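You operate a simulated robot arm through the tools that you are given. There is no shell and no other tool.

The job below is to be done with a simulated robot arm. You get a single attempt, and the scene is never put back.

Task
Pump soap into the jug up to 6 L and cap it.
Fine: use the drum pump; park the spout.

The check looks at the end state, three seconds after you hand in, the way a careful person would. Anything else that was tipped, shoved, dropped, spilled or broken makes it a failure. A push-on lid holds only when it is set on centred and level and pressed home; a screw cap is set on level and turned clockwise until tight.

Robot
A 6-joint arm with a two-finger gripper, fixed in place. Base frame: the origin is on the floor under the middle of its stand, x ahead of it, y to its left, z up; the work surface is at about z = 0.86. Readings come in m, rad, newtons and seconds.
It reaches about 1.572 m from its shoulder. Its first joint turns from -2.897 to 2.897 rad. Payload 2.45 kg.
Tool frame: the origin (TCP) lies between the finger pads and is the grasp point; the fingertips stand 0.02 m ahead of it; z points along the fingers, y is the line along which they close. The gripper opens to 0.14 m; its body begins 0.168 m behind the TCP.
Orientation is that of the tool frame in the base frame, as a unit quaternion [w, x, y, z]. With the fingers straight down and closing along the base's y, the tool's x points along the base's -x, its y along +y and its z along -z.

Tools
- The arm moves only by the tool move_arm. Its argument "steps" is a list of rows, each a list of 7 numbers: the finger opening in mm, from 0 to 140, then the shift along the base's x, y, z in units of 150 mm (1.0 is 150 mm), then the turn, a rotation vector about the base's x, y, z in units of 180 degrees (1.0 is 180 degrees). In form: [[jaw, dx, dy, dz, wx, wy, wz], ...]. A call has 1 to 20 rows; each row is the pose to reach, as a shift and turn from the pose commanded when the call began. A call with a number of a shift or a turn outside -1 to 1 is refused whole. Each row takes 0.2 s and may step no farther than 0.05 m and 0.15 rad from the row before; otherwise, or with a gripper value out of range, the whole call is refused. A pose out of reach is approached as far as the arm can. The call stops where the force on the tool passes 90 N (or 10 N more than at its start, if that is more) or the arm is blocked; 0.2 s more then pass. Each finger travels about 0.045 m/s and halts on what it meets, pressing with about 21 N; the grip force reading is that of the motor and also rises with nothing between the fingers. The clock runs only during rows and for 0.2 s after the last one: add rows that repeat a pose to give the fingers time. It gives the time, the measured TCP pose, the force on the tool (base axes), the opening and the grip force at its end, in the units of the frame above (readings bear some noise), with the torque about the TCP (base axes, N m) and any sound that the robot's microphone picked up.
- Cameras (640 x 400 px; columns grow to the right, rows downward): "scene" is fixed at [0.2197, 0.5001, 1.5613]; the picture's right is [-0.75, -0.66, 0.00], its down [-0.33, 0.37, -0.87] and it looks along [0.57, -0.65, -0.50] (base axes); focal length 298 px, centre (320, 200). "wrist" rides on the gripper at [0.078, 0.011, -0.209] in the tool frame; the picture's right is [-0.14, 0.99, 0.00], its down [-0.92, -0.13, -0.37] and it looks along [-0.37, -0.05, 0.93] (tool axes); focal length 280 px, centre (320, 200). There is no depth. A picture from a camera that has moved, and an enlarged one, comes with that camera's place and axes in the base frame and with its lens.
- capture(camera): a new picture of that camera. It takes no simulated time.
- inspect(camera, box): a new picture of the part [left, top, right, bottom] of that camera's present view, enlarged. It takes no simulated time.
- hand_in(): hands the job in; it is judged then, once.

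Nothing tells you positions but the pictures and the camera data. Unless the task says otherwise, let go and move clear before handing in.

The tools are called after "Request:" as a command line: name --pt "numbers of a row" for each row, then --argument value for the rest, lists and objects as JSON in quotes. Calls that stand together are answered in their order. move_arm: Moves the arm, as the interface text tells. Its arguments: {"type":"object","properties":{"steps":{"type":"array","items":{"type":"array","items":{"type":"number"}}}},"required":["steps"]} The other tools are called the same way: capture (camera) takes a picture; inspect (camera, box) takes an enlarged picture of a part of a camera's view; hand_in () hands the job in.

At the start:

```text
t: 0.0
position: [0.6813, -0.1214, 1.3971]
orientation: [0.0, 0.001, 1.0, 0.0]
contact_force: [0.8, 0.7, 0.4]
wrist_torque: [0.0, 0.01, 0.02]
width: 0.14
grasp_force: 0.0
```

scene: 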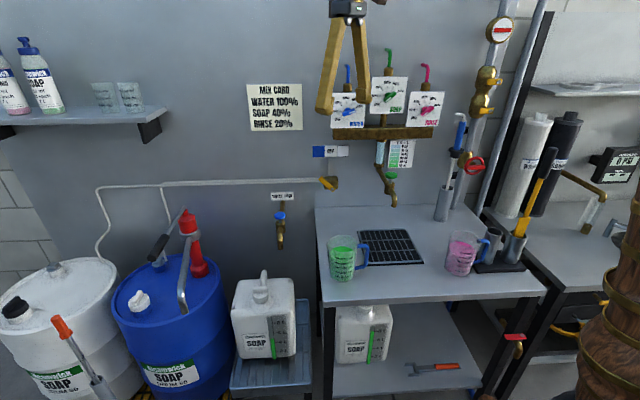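
wrist: 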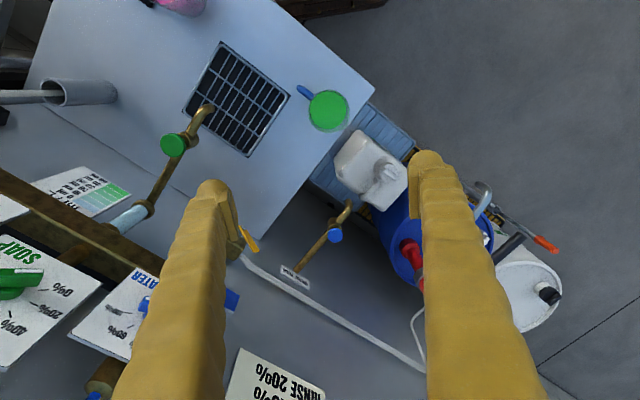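

I see a blue soap drum with a pump (red handle, spout), a white jug labelled SOAP on a low stand, another one on the shelf, plus taps. I'll look at details first before moving.

Request:
inspect --camera "scene" --box '[90, 180, 330, 400]'

Request:
inspect --camera "scene" --box '[0, 180, 240, 400]'

Request:
inspect --camera "wrist" --box '[280, 110, 580, 340]'

Request:
inspect --camera "scene" --box '[220, 250, 320, 370]'

Request:
inspect --camera "scene" --box '[320, 280, 540, 400]'

```text
1.82 times, centred on (210, 290) of scene
camera zoom: at [0.2197, 0.5001, 1.5613], right [-0.75, -0.66, 0.0], down [-0.33, 0.37, -0.87], along [0.57, -0.65, -0.5], focal length 542 px, centre (520, 36)
```

zoom: 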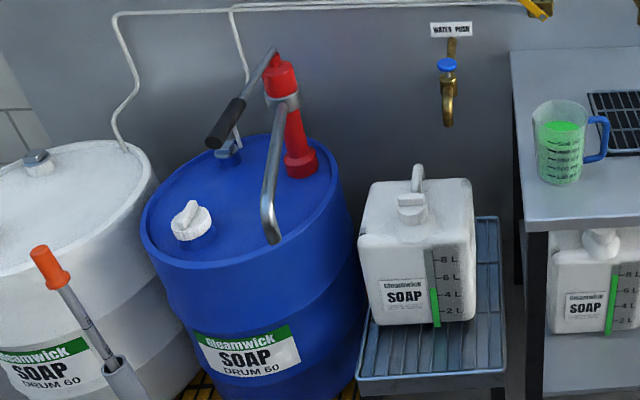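

```text
1.82 times, centred on (120, 290) of scene
camera zoom: at [0.2197, 0.5001, 1.5613], right [-0.75, -0.66, 0.0], down [-0.33, 0.37, -0.87], along [0.57, -0.65, -0.5], focal length 542 px, centre (684, 36)
```

zoom: 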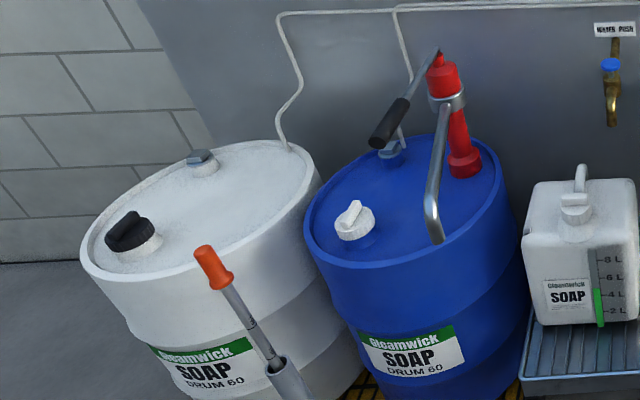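

```text
1.74 times, centred on (430, 225) of wrist
camera zoom: at [0.6031, -0.1117, 1.606], right [0.14, 0.99, 0.0], down [0.92, -0.13, 0.37], along [0.37, -0.05, -0.93], focal length 488 px, centre (129, 156)
```

zoom: 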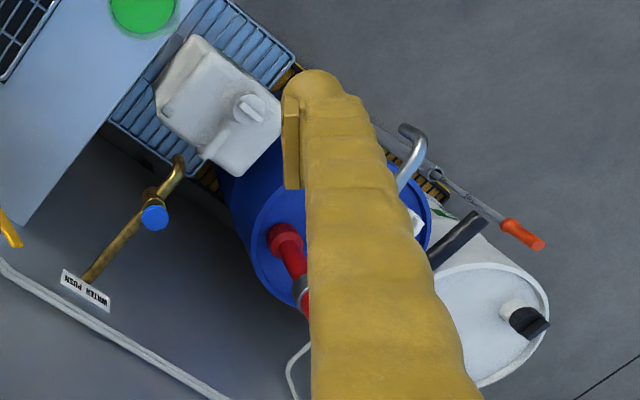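

```text
3.33 times, centred on (270, 310) of scene
camera zoom: at [0.2197, 0.5001, 1.5613], right [-0.75, -0.66, 0.0], down [-0.33, 0.37, -0.87], along [0.57, -0.65, -0.5], focal length 994 px, centre (487, -167)
```

zoom: 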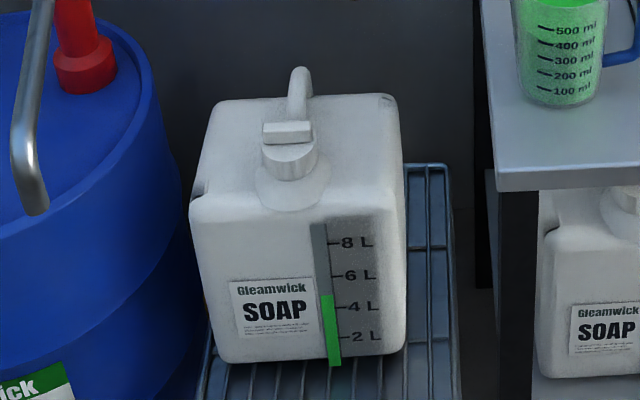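

```text
2.91 times, centred on (430, 340) of scene
camera zoom: at [0.2197, 0.5001, 1.5613], right [-0.75, -0.66, 0.0], down [-0.33, 0.37, -0.87], along [0.57, -0.65, -0.5], focal length 867 px, centre (0, -207)
```

zoom: 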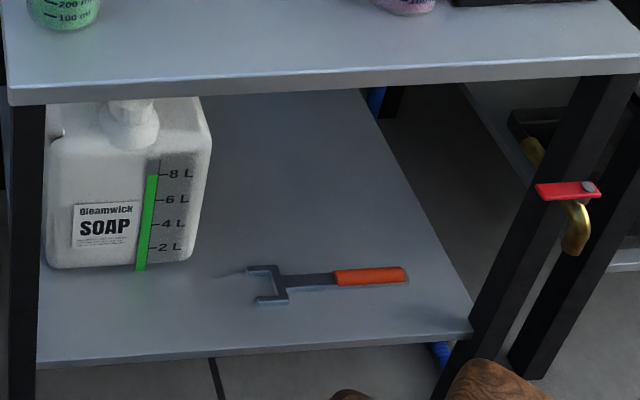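

The stand jug reads about 4.8 L, with its screw cap at roughly (0.90, 0.07, 0.69), and the pump spout hangs over the blue drum. I'll move the wrist camera at a safe height toward the jug and drum for better views.

Request:
move_arm --pt "140 0 0.3 0 0 0 0" --pt "140 0 0.6 0 0 0 0" --pt "140 0 0.9 0 0 0 0"

Request:
capture --camera "wrist"

Request:
move_arm --pt "140 -0.1 0.3 0 0 0 0" --pt "140 -0.2 0.6 0 0 0 0" --pt "140 -0.3 0.9 0 0 0 0"

Request:
capture --camera "wrist"

```text
t: 0.8
position: [0.6813, 0.0149, 1.398]
orientation: [0.0, 0.0, 1.0, 0.0]
contact_force: [0.0, 1.5, 0.3]
wrist_torque: [-0.05, 0.02, -0.01]
width: 0.1398
grasp_force: 0.0
```

```text
taken
camera wrist: at [0.6038, 0.025, 1.6078], right [0.14, 0.99, 0.0], down [0.92, -0.13, 0.37], along [0.36, -0.05, -0.93], focal length 280 px, centre (320, 200)
```

wrist: 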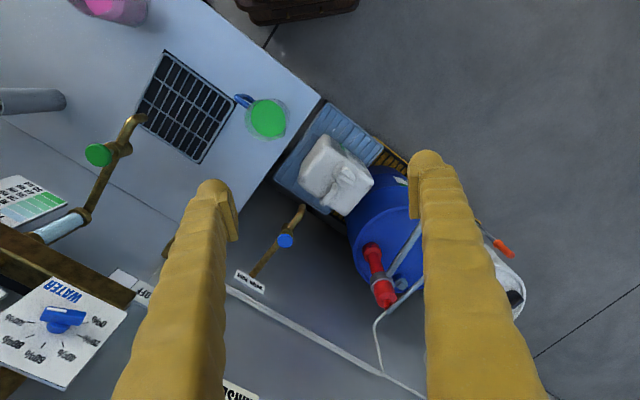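

```text
t: 1.6
position: [0.64, 0.1526, 1.397]
orientation: [0.0, 0.0, 1.0, -0.001]
contact_force: [0.3, 0.3, -1.3]
wrist_torque: [0.01, -0.03, 0.01]
width: 0.1399
grasp_force: 0.0
```

```text
taken
camera wrist: at [0.5619, 0.1616, 1.605], right [0.14, 0.99, 0.0], down [0.92, -0.13, 0.37], along [0.37, -0.05, -0.93], focal length 280 px, centre (320, 200)
```

wrist: 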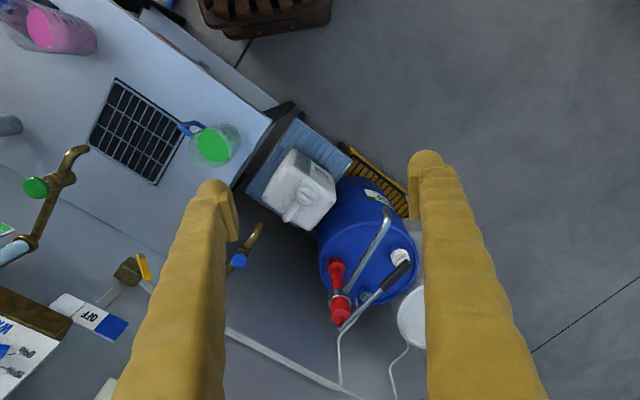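

Request:
inspect --camera "wrist" --box '[240, 130, 430, 350]'

Request:
inspect --camera "wrist" --box '[250, 130, 350, 240]'

Request:
capture --camera "scene"

```text
1.82 times, centred on (335, 240) of wrist
camera zoom: at [0.5619, 0.1616, 1.605], right [0.14, 0.99, 0.0], down [0.92, -0.13, 0.37], along [0.37, -0.05, -0.93], focal length 510 px, centre (293, 127)
```

zoom: 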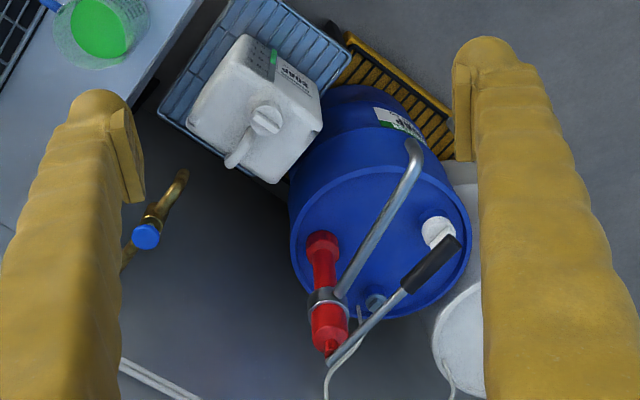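

```text
3.64 times, centred on (300, 185) of wrist
camera zoom: at [0.5619, 0.1616, 1.605], right [0.14, 0.99, 0.0], down [0.92, -0.13, 0.37], along [0.37, -0.05, -0.93], focal length 1020 px, centre (393, 254)
```

zoom: 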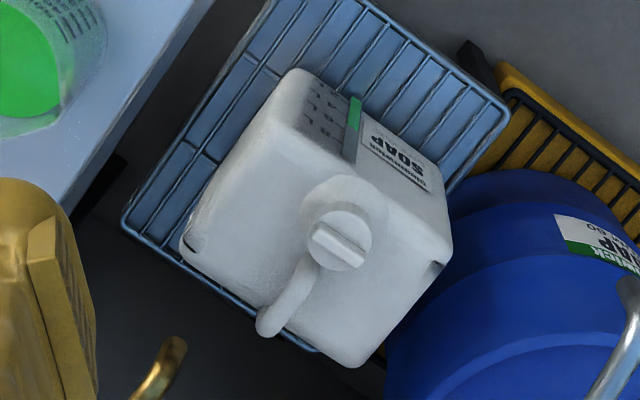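

```text
taken
```

scene: 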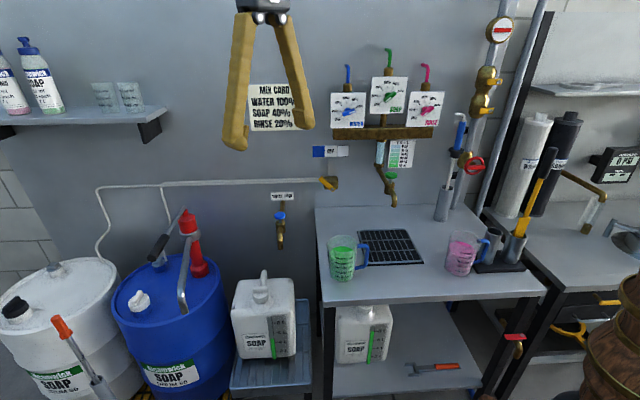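

The jug cap has a grip bar with the top at about (0.885, 0.067, 0.75), the pump axis stands near (1.2, 0.13), and the spout tip is near (0.95, 0.31, 0.80). I'll bring the wrist camera above the jug for a closer look.

Request:
move_arm --pt "140 0.2 -0.07 -0.2 0 0 0" --pt "140 0.4 -0.14 -0.4 0 0 0" --pt "140 0.6 -0.21 -0.6 0 0 0" --pt "140 0.8 -0.28 -0.8 0 0 0" --pt "140 1.0 -0.35 -1.0 0 0 0"

Request:
capture --camera "wrist"

Request:
inspect --camera "wrist" --box '[230, 60, 430, 240]'

Request:
capture --camera "scene"

```text
t: 2.8
position: [0.7871, 0.0958, 1.2486]
orientation: [0.0, 0.0, 1.0, 0.0]
contact_force: [-0.1, -0.2, 1.2]
wrist_torque: [-0.04, -0.06, 0.0]
width: 0.1399
grasp_force: 0.1
```

```text
taken
camera wrist: at [0.7091, 0.1047, 1.4575], right [0.14, 0.99, 0.0], down [0.92, -0.13, 0.37], along [0.37, -0.05, -0.93], focal length 280 px, centre (320, 200)
```

wrist: 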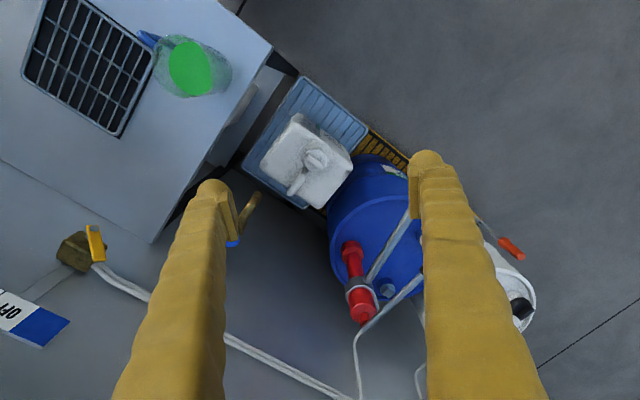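

```text
2.22 times, centred on (330, 150) of wrist
camera zoom: at [0.7091, 0.1047, 1.4575], right [0.14, 0.99, 0.0], down [0.92, -0.13, 0.37], along [0.37, -0.05, -0.93], focal length 623 px, centre (298, 311)
```

zoom: 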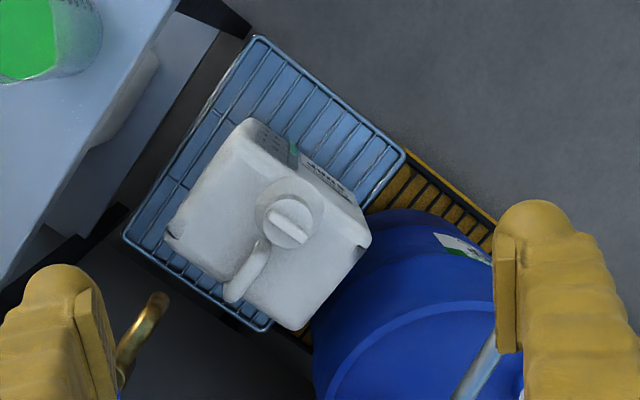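

```text
taken
```

scene: 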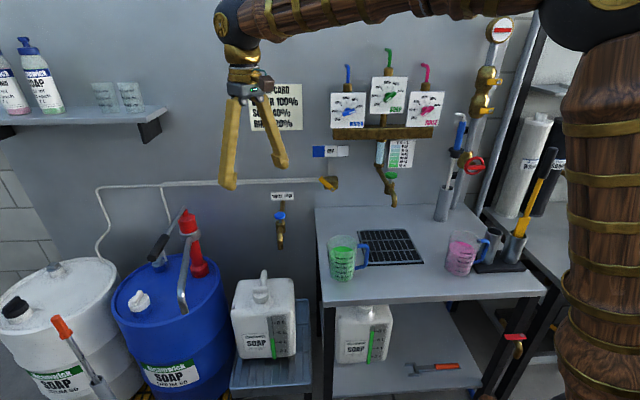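

The jug's cap bar and arched handle are now clearer, with the cap axis near (0.88, 0.07). I'll come directly above it, still high, to refine its position.

Request:
move_arm --pt "140 0.15 -0.04 -0.25 0 0 0" --pt "140 0.3 -0.08 -0.5 0 0 0" --pt "140 0.45 -0.12 -0.75 0 0 0" --pt "140 0.6 -0.16 -1.0 0 0 0" --pt "140 0.6 -0.16 -1.0 0 0 0"

Request:
capture --camera "wrist"

Request:
inspect --camera "wrist" --box '[230, 60, 430, 240]'

Request:
inspect --camera "scene" --box '[130, 120, 310, 360]'

```text
t: 4.0
position: [0.8728, 0.073, 1.0984]
orientation: [-0.001, 0.0, 1.0, 0.001]
contact_force: [0.0, -0.7, 0.1]
wrist_torque: [0.01, -0.03, 0.01]
width: 0.1401
grasp_force: 0.1
```

```text
taken
camera wrist: at [0.7959, 0.0825, 1.3072], right [0.14, 0.99, 0.0], down [0.92, -0.13, 0.37], along [0.37, -0.05, -0.93], focal length 280 px, centre (320, 200)
```

wrist: 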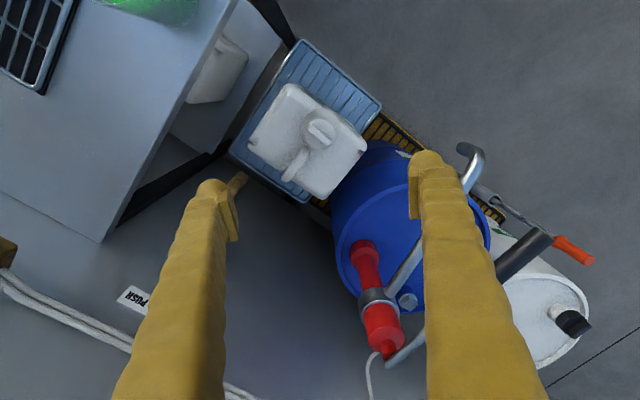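

```text
2.22 times, centred on (330, 150) of wrist
camera zoom: at [0.7959, 0.0825, 1.3072], right [0.14, 0.99, 0.0], down [0.92, -0.13, 0.37], along [0.37, -0.05, -0.93], focal length 623 px, centre (298, 311)
```

zoom: 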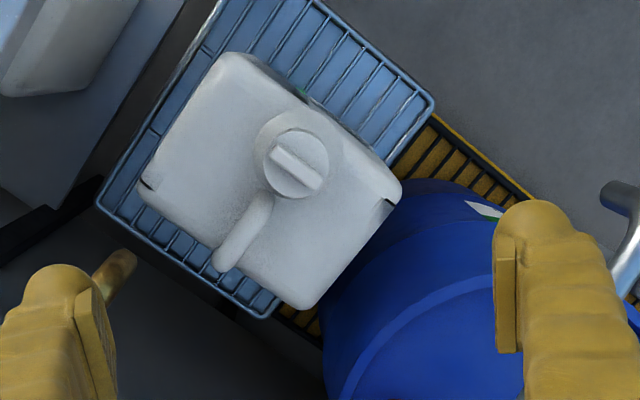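

```text
1.67 times, centred on (220, 240) of scene
camera zoom: at [0.2197, 0.5001, 1.5613], right [-0.75, -0.66, 0.0], down [-0.33, 0.37, -0.87], along [0.57, -0.65, -0.5], focal length 497 px, centre (487, 133)
```

zoom: 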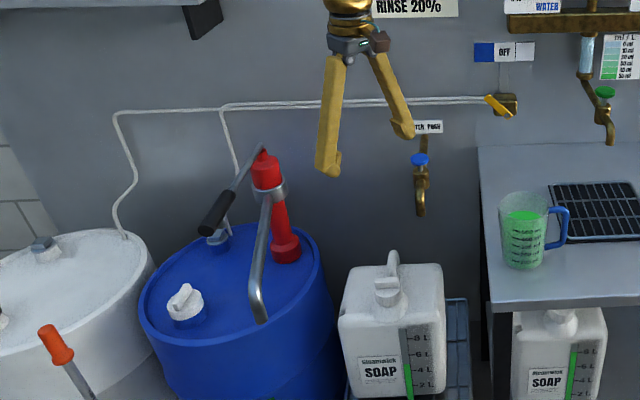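

Cap bar centre triangulates to about (0.880, 0.070, 0.755), bar parallel to the jug front (45° in plan), with the handle arching behind it. Before touching anything I'll look at the pump more closely from above.

Request:
move_arm --pt "140 -0.1 0.2 0.2 0 0 0" --pt "140 -0.2 0.4 0.4 0 0 0" --pt "140 -0.3 0.6 0.6 0 0 0" --pt "140 -0.4 0.8 0.8 0 0 0" --pt "140 -0.5 1.0 1.0 0 0 0"

Request:
capture --camera "wrist"

Request:
inspect --camera "wrist" --box '[230, 120, 430, 345]'

```text
t: 5.2
position: [0.8014, 0.2219, 1.2449]
orientation: [0.001, 0.0, 1.0, 0.0]
contact_force: [-0.1, 0.2, -0.5]
wrist_torque: [-0.05, 0.03, 0.0]
width: 0.14
grasp_force: 0.1
```

```text
taken
camera wrist: at [0.7233, 0.2315, 1.4549], right [0.14, 0.99, 0.0], down [0.92, -0.13, 0.37], along [0.36, -0.05, -0.93], focal length 280 px, centre (320, 200)
```

wrist: 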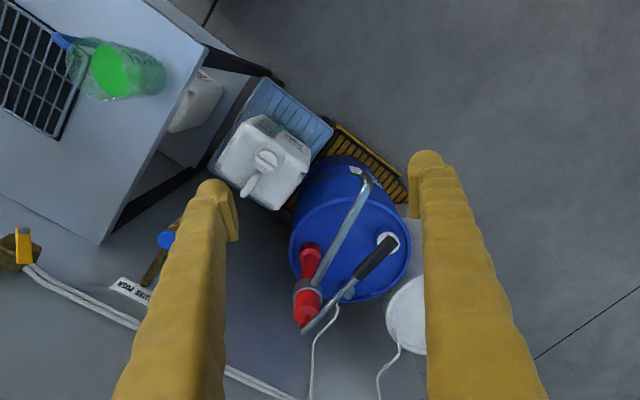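

```text
1.78 times, centred on (330, 232) of wrist
camera zoom: at [0.7233, 0.2315, 1.4549], right [0.14, 0.99, 0.0], down [0.92, -0.13, 0.37], along [0.36, -0.05, -0.93], focal length 498 px, centre (302, 142)
```

zoom: 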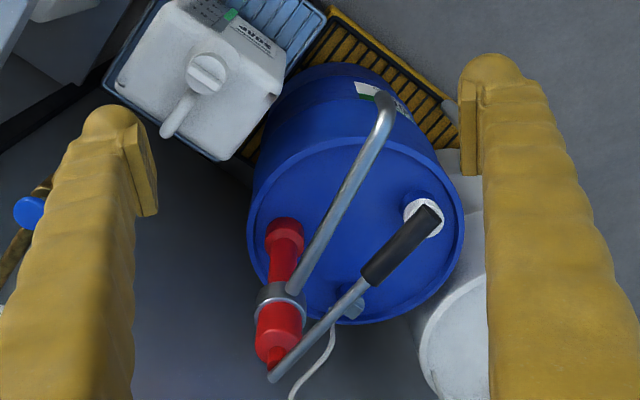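

The pump axis is near (1.17, 0.14), lever grip end near (0.99, 0.33, 1.01), and spout elbow near (0.94, 0.31, 0.85). Now I'll go back above the cap and yaw the gripper -45° so its closing line is parallel to the jug front.

Request:
move_arm --pt "140 0.075 -0.143 -0.1 0 0 -0.036" --pt "140 0.15 -0.286 -0.24 0 0 -0.072" --pt "140 0.225 -0.43 -0.4 0 0 -0.108" --pt "140 0.3 -0.572 -0.56 0 0 -0.144" --pt "140 0.375 -0.715 -0.7 0 0 -0.18" --pt "140 0.45 -0.857 -0.85 0 0 -0.216" --pt "140 0.523 -1.0 -0.98 0 0 -0.25" --pt "140 0.523 -1.0 -0.98 0 0 -0.25"

Request:
capture --camera "wrist"

Request:
inspect --camera "wrist" --box '[230, 60, 410, 240]'

```text
t: 7.0
position: [0.8782, 0.0698, 1.1007]
orientation: [0.001, 0.383, 0.924, -0.001]
contact_force: [0.0, 0.4, 0.2]
wrist_torque: [-0.01, 0.01, -0.02]
width: 0.1399
grasp_force: 0.0
```

```text
taken
camera wrist: at [0.8317, 0.1327, 1.3102], right [0.8, 0.6, 0.0], down [0.56, -0.74, 0.37], along [0.22, -0.29, -0.93], focal length 280 px, centre (320, 200)
```

wrist: 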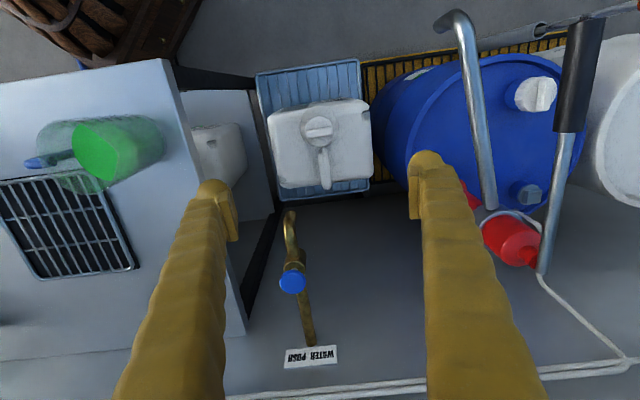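

```text
2.22 times, centred on (320, 150) of wrist
camera zoom: at [0.8317, 0.1327, 1.3102], right [0.8, 0.6, 0.0], down [0.56, -0.74, 0.37], along [0.22, -0.29, -0.93], focal length 623 px, centre (320, 311)
```

zoom: 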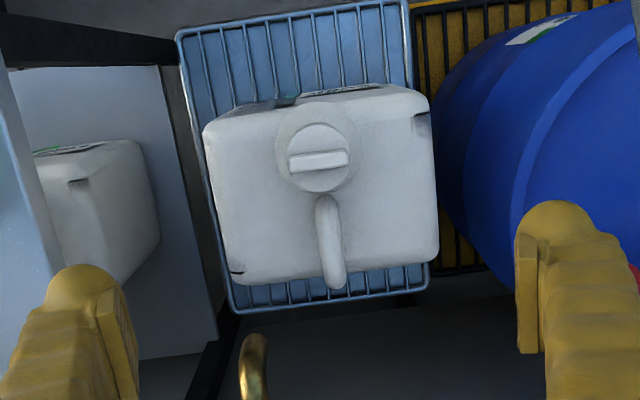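

The view confirms the cap at (0.880, 0.070, 0.755), the handle straight behind it, and a push-tap tip near (0.916, -0.074, 0.84) to avoid. I'll yaw further to -85° and descend partway over the cap, with the fingers at 80 mm.

Request:
move_arm --pt "130 0 0 -0.1 0 0 -0.04" --pt "120 0 0 -0.25 0 0 -0.08" --pt "110 0 0 -0.45 0 0 -0.12" --pt "100 0 0 -0.65 0 0 -0.16" --pt "90 0.01 0 -0.85 0 0 -0.2" --pt "80 0.01 0 -1.0 0 0 -0.222" --pt "80 0.01 0 -1.0 0 0 -0.222" --pt "80 0.01 0 -1.0 0 0 -0.222"

Request:
capture --camera "wrist"

Request:
inspect --camera "wrist" --box '[230, 90, 410, 240]'

Request:
inspect --camera "scene" --box '[190, 170, 340, 320]'

```text
t: 8.8
position: [0.8829, 0.0695, 0.9486]
orientation: [0.0, 0.675, 0.738, 0.0]
contact_force: [0.6, -0.7, 0.5]
wrist_torque: [0.02, -0.04, -0.04]
width: 0.0797
grasp_force: 0.0
```

```text
taken
camera wrist: at [0.8868, 0.1482, 1.1575], right [1.0, -0.05, 0.0], down [-0.05, -0.93, 0.37], along [-0.02, -0.37, -0.93], focal length 280 px, centre (320, 200)
```

wrist: 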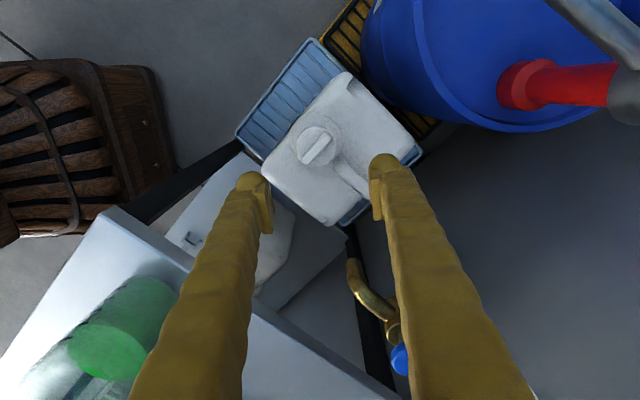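

```text
2.67 times, centred on (320, 165) of wrist
camera zoom: at [0.8868, 0.1482, 1.1575], right [1.0, -0.05, 0.0], down [-0.05, -0.93, 0.37], along [-0.02, -0.37, -0.93], focal length 748 px, centre (320, 293)
```

zoom: 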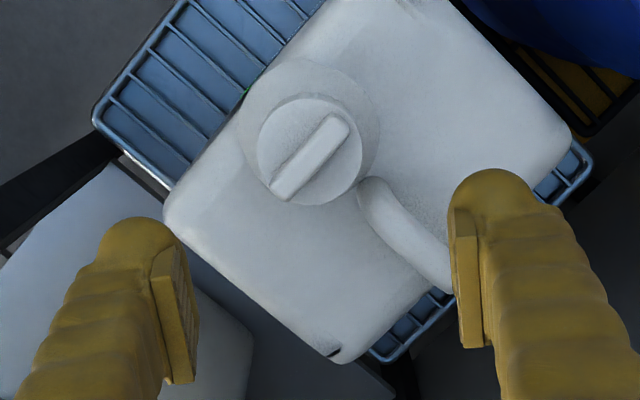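

```text
2.67 times, centred on (265, 245) of scene
camera zoom: at [0.2197, 0.5001, 1.5613], right [-0.75, -0.66, 0.0], down [-0.33, 0.37, -0.87], along [0.57, -0.65, -0.5], focal length 795 px, centre (467, 80)
```

zoom: 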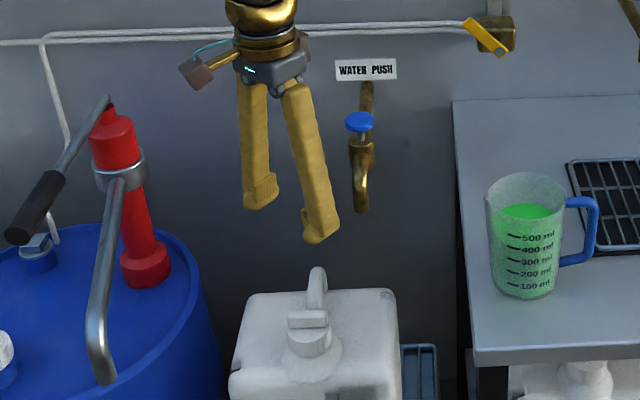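

The cap sits about 5 mm to -x and 2 mm to -y of my tool axis, and the handle begins just behind the cap edge, so I'll keep the yaw within about -72° to -8°. I'll correct, yaw to -72°, and descend to about z = 0.84 for a final check.

Request:
move_arm --pt "80 -0.02 -0.01 0 0 0 0.036" --pt "80 -0.033 -0.013 -0.1 0 0 0.072" --pt "80 -0.033 -0.013 -0.4 0 0 0.072" --pt "80 -0.033 -0.013 -0.7 0 0 0.072" --pt "80 -0.033 -0.013 -0.7 0 0 0.072"

Request:
inspect --camera "wrist" --box '[210, 70, 430, 250]'

Request:
inspect --camera "scene" --box '[190, 190, 340, 340]'

```text
t: 10.0
position: [0.8739, 0.0721, 0.8446]
orientation: [0.001, 0.587, 0.81, 0.0]
contact_force: [-0.7, 0.3, -0.3]
wrist_torque: [0.02, 0.0, -0.01]
width: 0.0797
grasp_force: 0.1
```

```text
2.22 times, centred on (320, 160) of wrist
camera zoom: at [0.8599, 0.1485, 1.0542], right [0.98, 0.18, 0.0], down [0.16, -0.92, 0.37], along [0.06, -0.36, -0.93], focal length 623 px, centre (320, 289)
```

zoom: 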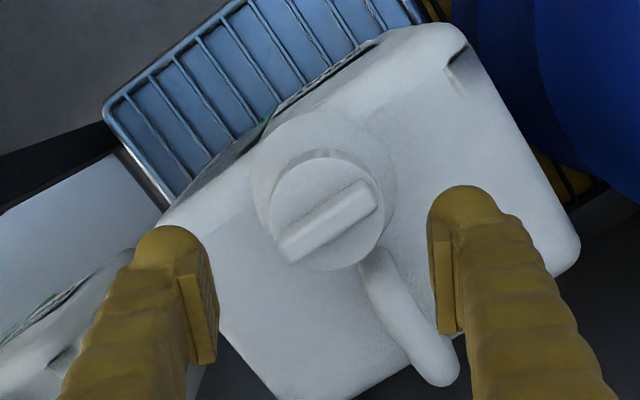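

```text
2.67 times, centred on (265, 265) of scene
camera zoom: at [0.2197, 0.5001, 1.5613], right [-0.75, -0.66, 0.0], down [-0.33, 0.37, -0.87], along [0.57, -0.65, -0.5], focal length 795 px, centre (467, 27)
```

zoom: 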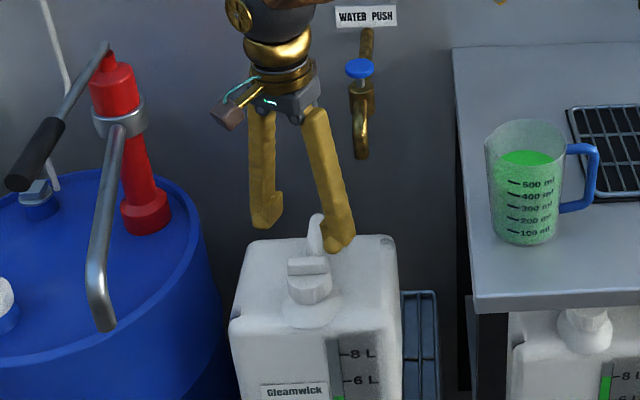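

The offset now reads about (+4.5, -2) mm, so I'll correct for that and descend so the pads straddle the cap skirt (TCP z ≈ 0.742).

Request:
move_arm --pt "80 0.03 -0.015 -0.2 0 0 0" --pt "80 0.03 -0.015 -0.4 0 0 0" --pt "80 0.03 -0.015 -0.55 0 0 0" --pt "80 0.03 -0.015 -0.68 0 0 0" --pt "80 0.03 -0.015 -0.68 0 0 0"

Request:
inspect --camera "wrist" --box '[210, 70, 430, 290]'

Request:
inspect --camera "scene" --box '[210, 210, 330, 320]'

```text
t: 11.2
position: [0.8793, 0.0686, 0.7398]
orientation: [0.0, 0.588, 0.809, 0.0]
contact_force: [-0.8, -0.3, 0.0]
wrist_torque: [0.01, -0.01, 0.05]
width: 0.0801
grasp_force: 0.1
```

```text
1.82 times, centred on (320, 180) of wrist
camera zoom: at [0.8663, 0.1446, 0.9496], right [0.98, 0.18, 0.0], down [0.16, -0.92, 0.37], along [0.06, -0.36, -0.93], focal length 510 px, centre (320, 236)
```

zoom: 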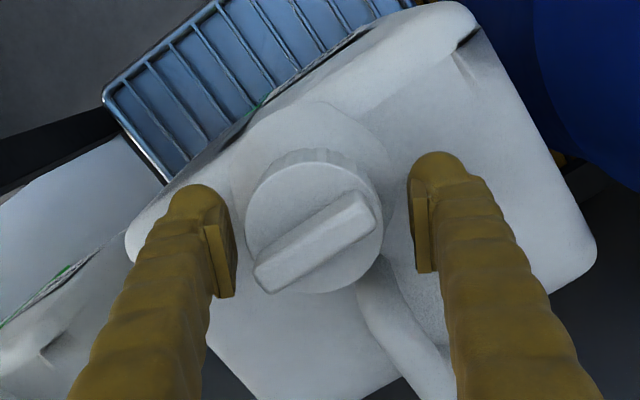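

```text
3.64 times, centred on (270, 265) of scene
camera zoom: at [0.2197, 0.5001, 1.5613], right [-0.75, -0.66, 0.0], down [-0.33, 0.37, -0.87], along [0.57, -0.65, -0.5], focal length 1084 px, centre (502, -36)
```

zoom: 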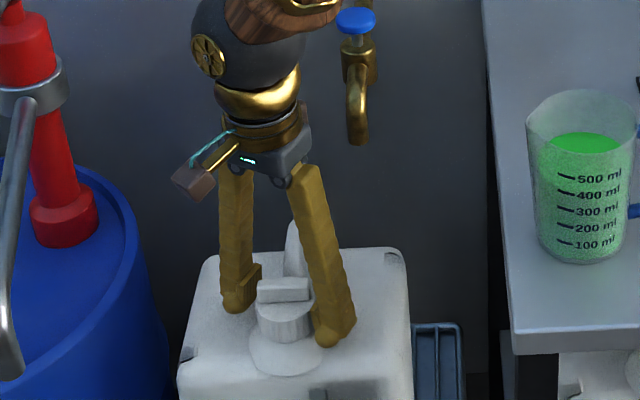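

The pads straddle the cap well centred. I'll close on it.

Request:
move_arm --pt "60 0 0 0 0 0 0" --pt "45 0 0 0 0 0 0" --pt "45 0 0 0 0 0 0" --pt "45 0 0 0 0 0 0"

Request:
inspect --camera "wrist" --box '[210, 70, 430, 290]'

Request:
inspect --camera "scene" --box '[210, 210, 330, 320]'

```text
t: 12.2
position: [0.8792, 0.0687, 0.7389]
orientation: [0.0, 0.588, 0.809, -0.001]
contact_force: [-26.5, -2.5, 6.3]
wrist_torque: [-0.02, -0.12, 0.0]
width: 0.0557
grasp_force: 20.5
```

```text
1.82 times, centred on (320, 180) of wrist
camera zoom: at [0.8657, 0.1448, 0.9496], right [0.98, 0.18, 0.0], down [0.16, -0.92, 0.37], along [0.06, -0.36, -0.93], focal length 510 px, centre (320, 236)
```

zoom: 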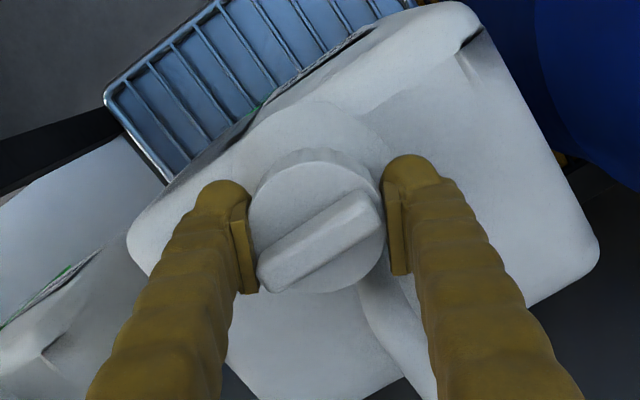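

```text
3.64 times, centred on (270, 265) of scene
camera zoom: at [0.2197, 0.5001, 1.5613], right [-0.75, -0.66, 0.0], down [-0.33, 0.37, -0.87], along [0.57, -0.65, -0.5], focal length 1084 px, centre (502, -36)
```

zoom: 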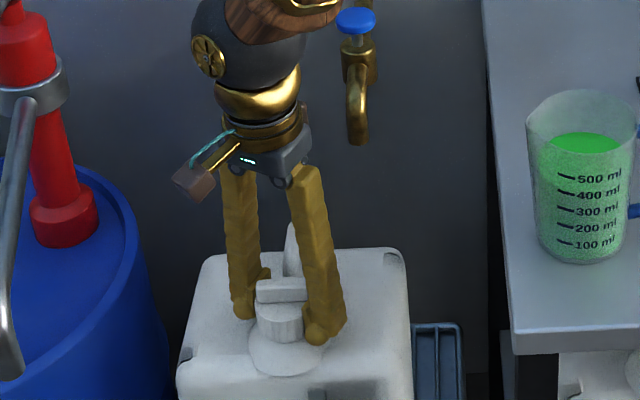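

The grip reads 55.7 mm wide, but there's a sideways load of about 26 N, so I'm slightly off-centre in x. I'll nudge -x a little to balance the fingers.

Request:
move_arm --pt "45 -0.005 0 0 0 0 0" --pt "45 -0.01 0 0 0 0 0" --pt "45 -0.01 0 0 0 0 0"

```text
t: 13.0
position: [0.8787, 0.0672, 0.7415]
orientation: [0.0, 0.588, 0.809, 0.001]
contact_force: [-5.6, 9.0, -13.7]
wrist_torque: [-0.1, 0.03, -0.04]
width: 0.0555
grasp_force: 21.0
```

Balanced better. Now I'll turn counter-clockwise a first 16° and read the torque.

Request:
move_arm --pt "45 -0.01 0 0 0 0 0.03" --pt "45 -0.01 0 0 0 0 0.06" --pt "45 -0.01 0 0 0 0 0.09"

Request:
inspect --camera "wrist" --box '[210, 70, 430, 290]'

Request:
inspect --camera "scene" --box '[210, 210, 330, 320]'

```text
t: 13.8
position: [0.8785, 0.0679, 0.7425]
orientation: [0.0, 0.467, 0.884, 0.0]
contact_force: [17.1, 2.3, -16.2]
wrist_torque: [-0.16, 0.27, -0.06]
width: 0.0558
grasp_force: 21.4
```

```text
1.82 times, centred on (320, 180) of wrist
camera zoom: at [0.8437, 0.1376, 0.9522], right [0.9, 0.44, 0.0], down [0.41, -0.83, 0.37], along [0.16, -0.33, -0.93], focal length 510 px, centre (320, 236)
```

zoom: 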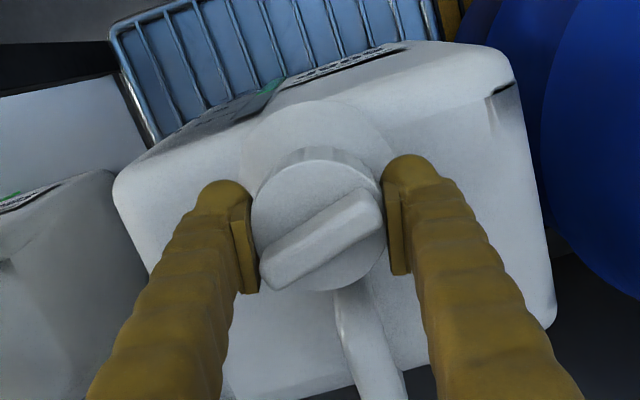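

```text
3.64 times, centred on (270, 265) of scene
camera zoom: at [0.2197, 0.5001, 1.5613], right [-0.75, -0.66, 0.0], down [-0.33, 0.37, -0.87], along [0.57, -0.65, -0.5], focal length 1084 px, centre (502, -36)
```

zoom: 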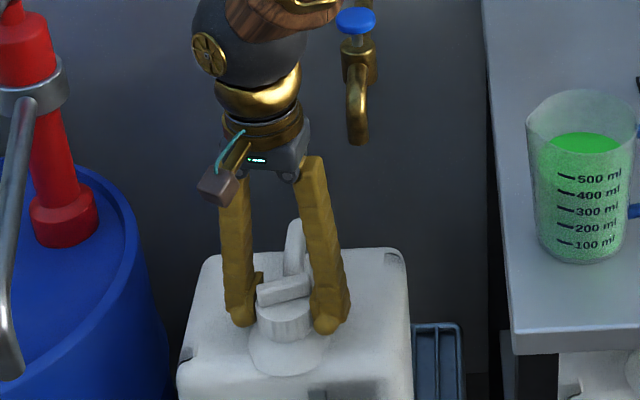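

The cap turned with the gripper (bar still in line with the fingers). I'll continue counter-clockwise to about -8° yaw.

Request:
move_arm --pt "45 0.003 0 0 0 0 0.0443" --pt "45 0.003 0 0 0 0 0.0886" --pt "45 0.003 0 0.002 0 0 0.133" --pt "45 0.003 0 0.003 0 0 0.177" --pt "45 0.003 0 0.003 0 0 0.221" --pt "45 0.003 0 0.004 0 0 0.265"

Request:
inspect --camera "wrist" --box '[210, 70, 430, 290]'

Request:
inspect --camera "scene" --box '[210, 210, 330, 320]'

```text
t: 15.2
position: [0.8781, 0.0693, 0.7435]
orientation: [0.0, 0.069, 0.998, 0.001]
contact_force: [16.0, 13.1, 4.6]
wrist_torque: [-0.02, -0.02, -0.1]
width: 0.0556
grasp_force: 21.4
```

```text
1.82 times, centred on (320, 180) of wrist
camera zoom: at [0.802, 0.089, 0.9528], right [0.27, 0.96, 0.0], down [0.89, -0.25, 0.37], along [0.35, -0.1, -0.93], focal length 510 px, centre (320, 236)
```

zoom: 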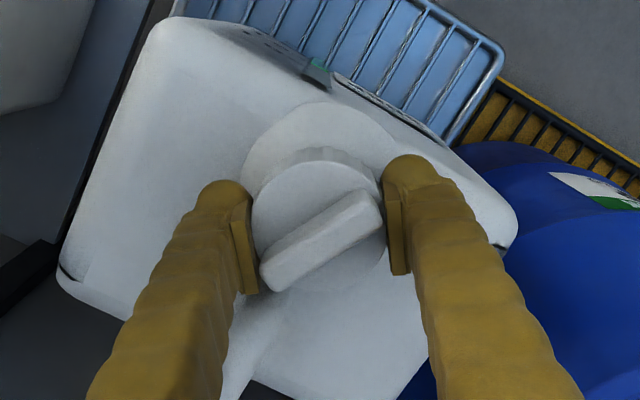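

```text
3.64 times, centred on (270, 265) of scene
camera zoom: at [0.2197, 0.5001, 1.5613], right [-0.75, -0.66, 0.0], down [-0.33, 0.37, -0.87], along [0.57, -0.65, -0.5], focal length 1084 px, centre (502, -36)
```

zoom: 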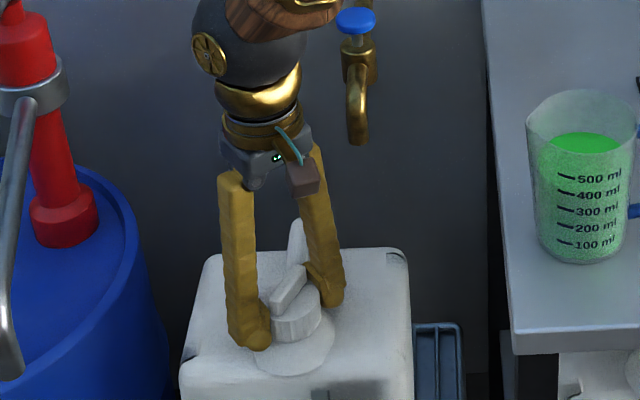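

The cap turned 64° with little torque. I'll test with a tiny lift to see whether it's still threaded.

Request:
move_arm --pt "45 0 0 0.008 0 0 0" --pt "45 0 0 0.015 0 0 0" --pt "45 0 0 0.015 0 0 0"

Request:
inspect --camera "scene" --box '[210, 210, 330, 320]'

```text
t: 16.0
position: [0.8779, 0.0666, 0.7443]
orientation: [-0.001, 0.072, 0.997, -0.001]
contact_force: [-14.6, -0.2, -13.6]
wrist_torque: [0.1, 0.07, 0.0]
width: 0.0555
grasp_force: 21.0
```

```text
3.64 times, centred on (270, 265) of scene
camera zoom: at [0.2197, 0.5001, 1.5613], right [-0.75, -0.66, 0.0], down [-0.33, 0.37, -0.87], along [0.57, -0.65, -0.5], focal length 1084 px, centre (502, -36)
```

zoom: 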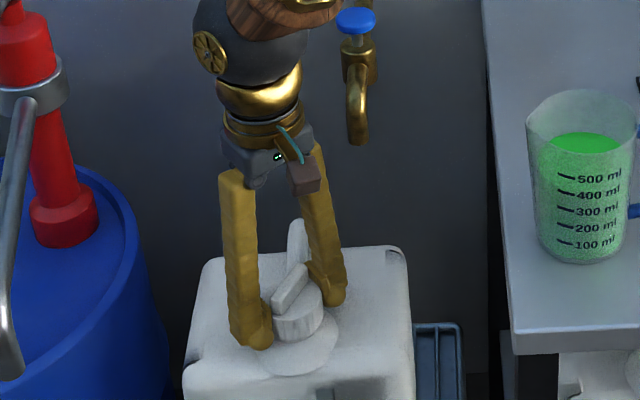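

A light pull still shows the cap is threaded, so I'll open, swing back to -80° yaw, re-grip, and do another counter-clockwise stroke.

Request:
move_arm --pt "80 0 0 -0.008 0 0 0" --pt "80 0 0 -0.008 0 0 0" --pt "80 0 0 -0.008 0 0 -0.044" --pt "80 0 0 -0.008 0 0 -0.088" --pt "80 0 0 -0.008 0 0 -0.132" --pt "80 0 0 -0.008 0 0 -0.176" --pt "80 0 0 -0.008 0 0 -0.22" --pt "80 0 0 -0.008 0 0 -0.264" --pt "80 0 0 -0.008 0 0 -0.308" --pt "80 0 0 -0.008 0 0 -0.352" --pt "80 0 0 -0.008 0 0 -0.396" --pt "80 0 0 -0.008 0 0 -0.396"

Request:
inspect --camera "wrist" --box '[210, 70, 430, 290]'

Request:
inspect --camera "scene" --box '[210, 210, 330, 320]'

```text
t: 18.6
position: [0.8774, 0.068, 0.745]
orientation: [0.0, 0.639, 0.769, 0.001]
contact_force: [-0.5, -0.1, 0.4]
wrist_torque: [0.02, 0.0, 0.01]
width: 0.0799
grasp_force: 0.1
```

```text
1.82 times, centred on (320, 180) of wrist
camera zoom: at [0.874, 0.1462, 0.9538], right [1.0, 0.05, 0.0], down [0.04, -0.93, 0.37], along [0.02, -0.37, -0.93], focal length 510 px, centre (320, 236)
```

zoom: 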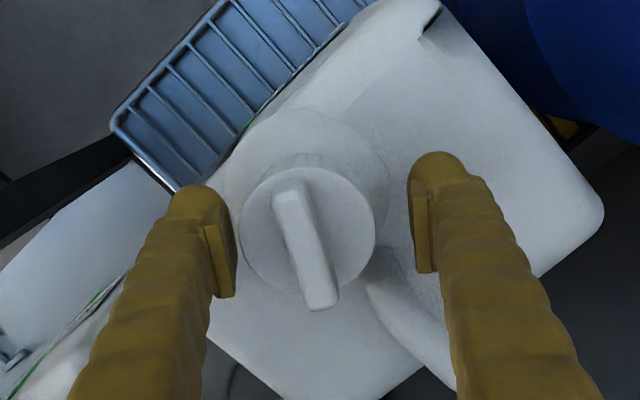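

```text
3.64 times, centred on (270, 265) of scene
camera zoom: at [0.2197, 0.5001, 1.5613], right [-0.75, -0.66, 0.0], down [-0.33, 0.37, -0.87], along [0.57, -0.65, -0.5], focal length 1084 px, centre (502, -36)
```

zoom: 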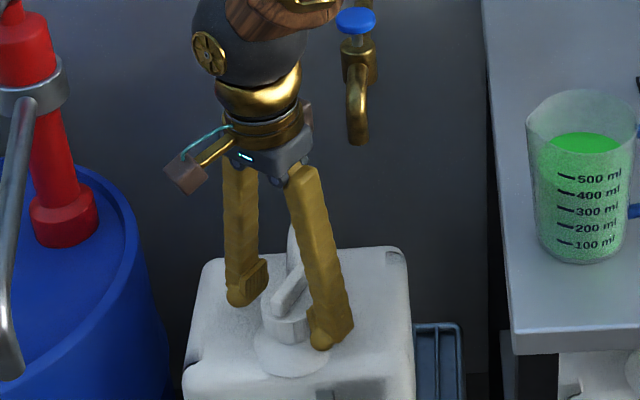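

The cap sits about 4-5 mm to -x of the finger midline. I'll shift, close, and turn counter-clockwise again.

Request:
move_arm --pt "80 -0.028 0 0 0 0 0" --pt "60 -0.028 0 0 0 0 0" --pt "45 -0.028 0 0 0 0 0" --pt "45 -0.028 0 0 0 0 0"

```text
t: 19.6
position: [0.8728, 0.0669, 0.7446]
orientation: [0.0, 0.638, 0.77, -0.002]
contact_force: [-13.4, -2.2, 0.7]
wrist_torque: [0.01, -0.09, 0.01]
width: 0.0553
grasp_force: 21.4
```

Request:
move_arm --pt "45 -0.006 0 0 0 0 0.02" --pt "45 -0.006 0 0 0 0 0.06" --pt "45 -0.006 0 0.001 0 0 0.104" --pt "45 -0.006 0 0.002 0 0 0.148" --pt "45 -0.004 0 0.003 0 0 0.192" --pt "45 -0.002 0 0.004 0 0 0.236" --pt "45 0 0 0.004 0 0 0.28" --pt "45 0 0 0.005 0 0 0.324" --pt "45 0 0 0.005 0 0 0.368" --pt "45 0 0 0.005 0 0 0.41" --pt "45 0 0 0.005 0 0 0.41"

Request:
inspect --camera "wrist" --box '[210, 70, 430, 290]'

Request:
inspect --camera "scene" --box '[210, 210, 330, 320]'

```text
t: 22.0
position: [0.8731, 0.0686, 0.7451]
orientation: [0.001, 0.047, 0.999, 0.0]
contact_force: [-11.9, 8.2, -1.4]
wrist_torque: [-0.09, -0.01, 0.0]
width: 0.0549
grasp_force: 21.2
```

```text
1.82 times, centred on (320, 180) of wrist
camera zoom: at [0.7968, 0.0852, 0.9549], right [0.23, 0.97, 0.0], down [0.9, -0.21, 0.37], along [0.36, -0.09, -0.93], focal length 510 px, centre (320, 236)
```

zoom: 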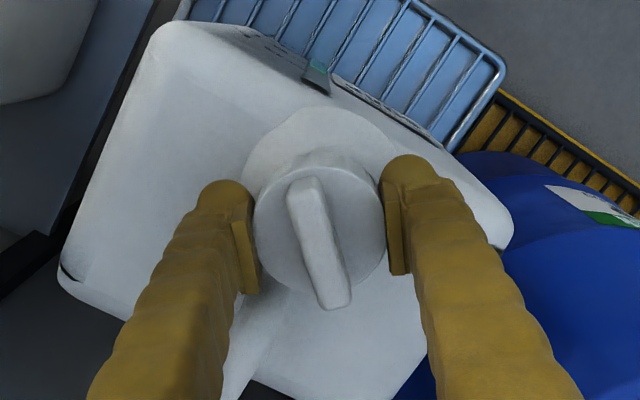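

```text
3.64 times, centred on (270, 265) of scene
camera zoom: at [0.2197, 0.5001, 1.5613], right [-0.75, -0.66, 0.0], down [-0.33, 0.37, -0.87], along [0.57, -0.65, -0.5], focal length 1084 px, centre (502, -36)
```

zoom: 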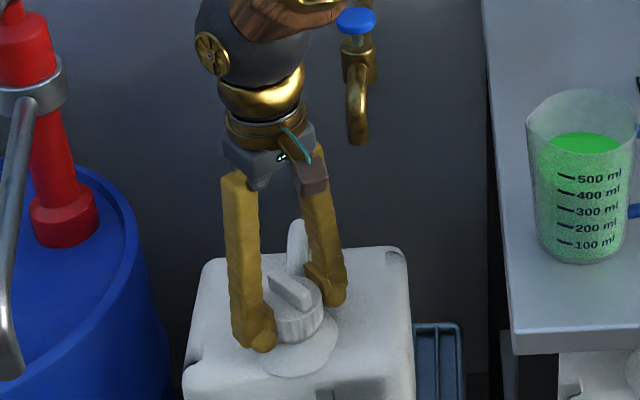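

Total turn is now about 138°. I'll test with another tiny lift.

Request:
move_arm --pt "45 0 0 0.007 0 0 0" --pt "45 0 0 0.014 0 0 0" --pt "45 0 0 0.014 0 0 0"

Request:
inspect --camera "scene" --box '[210, 210, 330, 320]'

```text
t: 22.8
position: [0.873, 0.0671, 0.7463]
orientation: [0.0, 0.048, 0.999, 0.0]
contact_force: [-0.4, 1.6, -20.2]
wrist_torque: [-0.1, -0.06, 0.0]
width: 0.0551
grasp_force: 20.8
```

```text
3.64 times, centred on (270, 265) of scene
camera zoom: at [0.2197, 0.5001, 1.5613], right [-0.75, -0.66, 0.0], down [-0.33, 0.37, -0.87], along [0.57, -0.65, -0.5], focal length 1084 px, centre (502, -36)
```

zoom: 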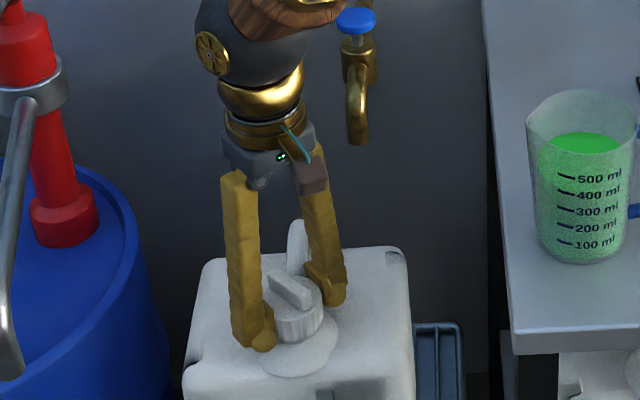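

Still threaded (20 N pull-back). Another stroke.

Request:
move_arm --pt "45 0 0 -0.012 0 0 0" --pt "80 0 0 -0.012 0 0 0" --pt "80 0 0 -0.012 0 0 0" --pt "80 0 0 -0.012 0 0 -0.044" --pt "80 0 0 -0.012 0 0 -0.088" --pt "80 0 0 -0.012 0 0 -0.132" --pt "80 0 0 -0.012 0 0 -0.176" --pt "80 0 0 -0.012 0 0 -0.22" --pt "80 0 0 -0.012 0 0 -0.264" --pt "80 0 0 -0.012 0 0 -0.308" --pt "80 0 0 -0.012 0 0 -0.352" --pt "80 0 0 -0.012 0 0 -0.396" --pt "80 0 0 -0.012 0 0 -0.41" --pt "80 0 0 -0.012 0 0 -0.41"

Request:
inspect --camera "wrist" --box '[210, 70, 430, 290]'

```text
t: 25.8
position: [0.8737, 0.0686, 0.7452]
orientation: [0.0, 0.639, 0.769, -0.001]
contact_force: [0.4, -0.8, -0.3]
wrist_torque: [-0.01, 0.02, 0.02]
width: 0.0801
grasp_force: 0.0
```

```text
1.82 times, centred on (320, 180) of wrist
camera zoom: at [0.8703, 0.1456, 0.9545], right [1.0, 0.05, 0.0], down [0.04, -0.93, 0.37], along [0.02, -0.37, -0.93], focal length 510 px, centre (320, 236)
```

zoom: 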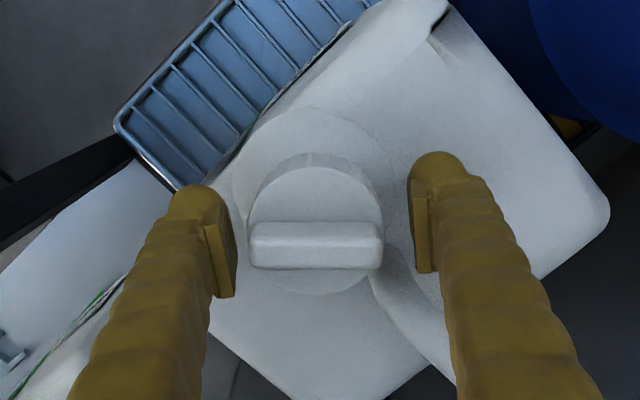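

Centred within 2 mm. Close and turn another 74°.

Request:
move_arm --pt "60 -0.008 0 0 0 0 0" --pt "45 -0.008 0 0 0 0 0" --pt "45 -0.008 0 0 0 0 0" --pt "45 -0.008 0 0 0 0 0.02" --pt "45 -0.008 0 0 0 0 0.06" --pt "45 -0.008 0 0.001 0 0 0.104" --pt "45 -0.008 0 0.002 0 0 0.148" --pt "45 -0.006 0 0.003 0 0 0.192" --pt "45 -0.004 0 0.004 0 0 0.236" --pt "45 -0.002 0 0.004 0 0 0.28" --pt "45 0 0 0.005 0 0 0.324" --pt "45 0 0 0.005 0 0 0.368" --pt "45 0 0 0.005 0 0 0.41" --pt "45 0 0 0.005 0 0 0.41"

Request:
move_arm --pt "45 0 0 0.007 0 0 0" --pt "45 0 0 0.014 0 0 0" --pt "45 0 0 0.014 0 0 0"

Request:
inspect --camera "wrist" --box '[210, 70, 430, 290]'

Request:
inspect --camera "scene" --box '[210, 210, 330, 320]'

```text
t: 28.8
position: [0.8741, 0.0673, 0.7452]
orientation: [0.0, 0.047, 0.999, -0.001]
contact_force: [2.3, 5.2, 0.7]
wrist_torque: [0.04, -0.06, -0.1]
width: 0.0549
grasp_force: 20.8
```

```text
t: 29.6
position: [0.8731, 0.0677, 0.7462]
orientation: [0.0, 0.049, 0.999, 0.001]
contact_force: [1.6, 0.0, 0.0]
wrist_torque: [-0.01, -0.02, 0.02]
width: 0.0549
grasp_force: 20.7
```

```text
1.82 times, centred on (320, 180) of wrist
camera zoom: at [0.7972, 0.085, 0.9564], right [0.23, 0.97, 0.0], down [0.9, -0.22, 0.37], along [0.36, -0.09, -0.93], focal length 510 px, centre (320, 236)
```

zoom: 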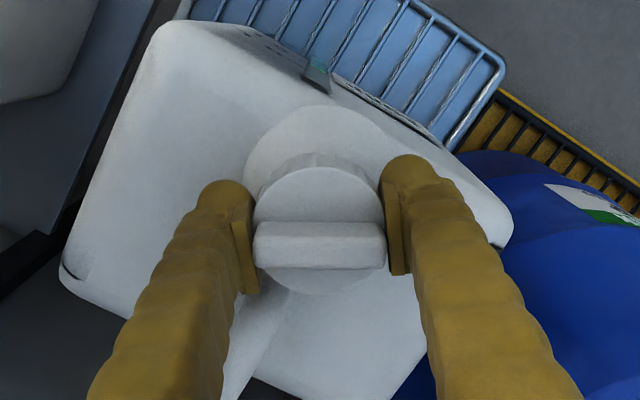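

```text
3.64 times, centred on (270, 265) of scene
camera zoom: at [0.2197, 0.5001, 1.5613], right [-0.75, -0.66, 0.0], down [-0.33, 0.37, -0.87], along [0.57, -0.65, -0.5], focal length 1084 px, centre (502, -36)
```

zoom: 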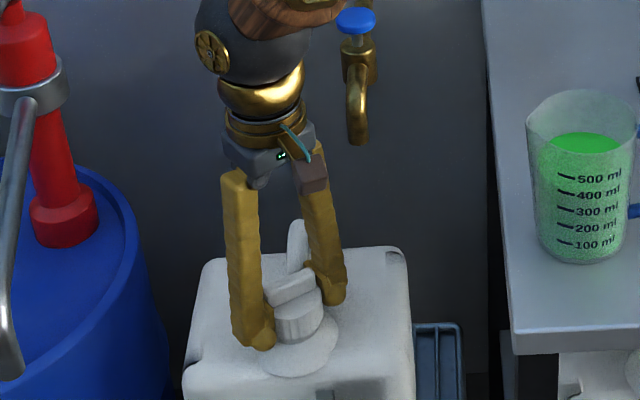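

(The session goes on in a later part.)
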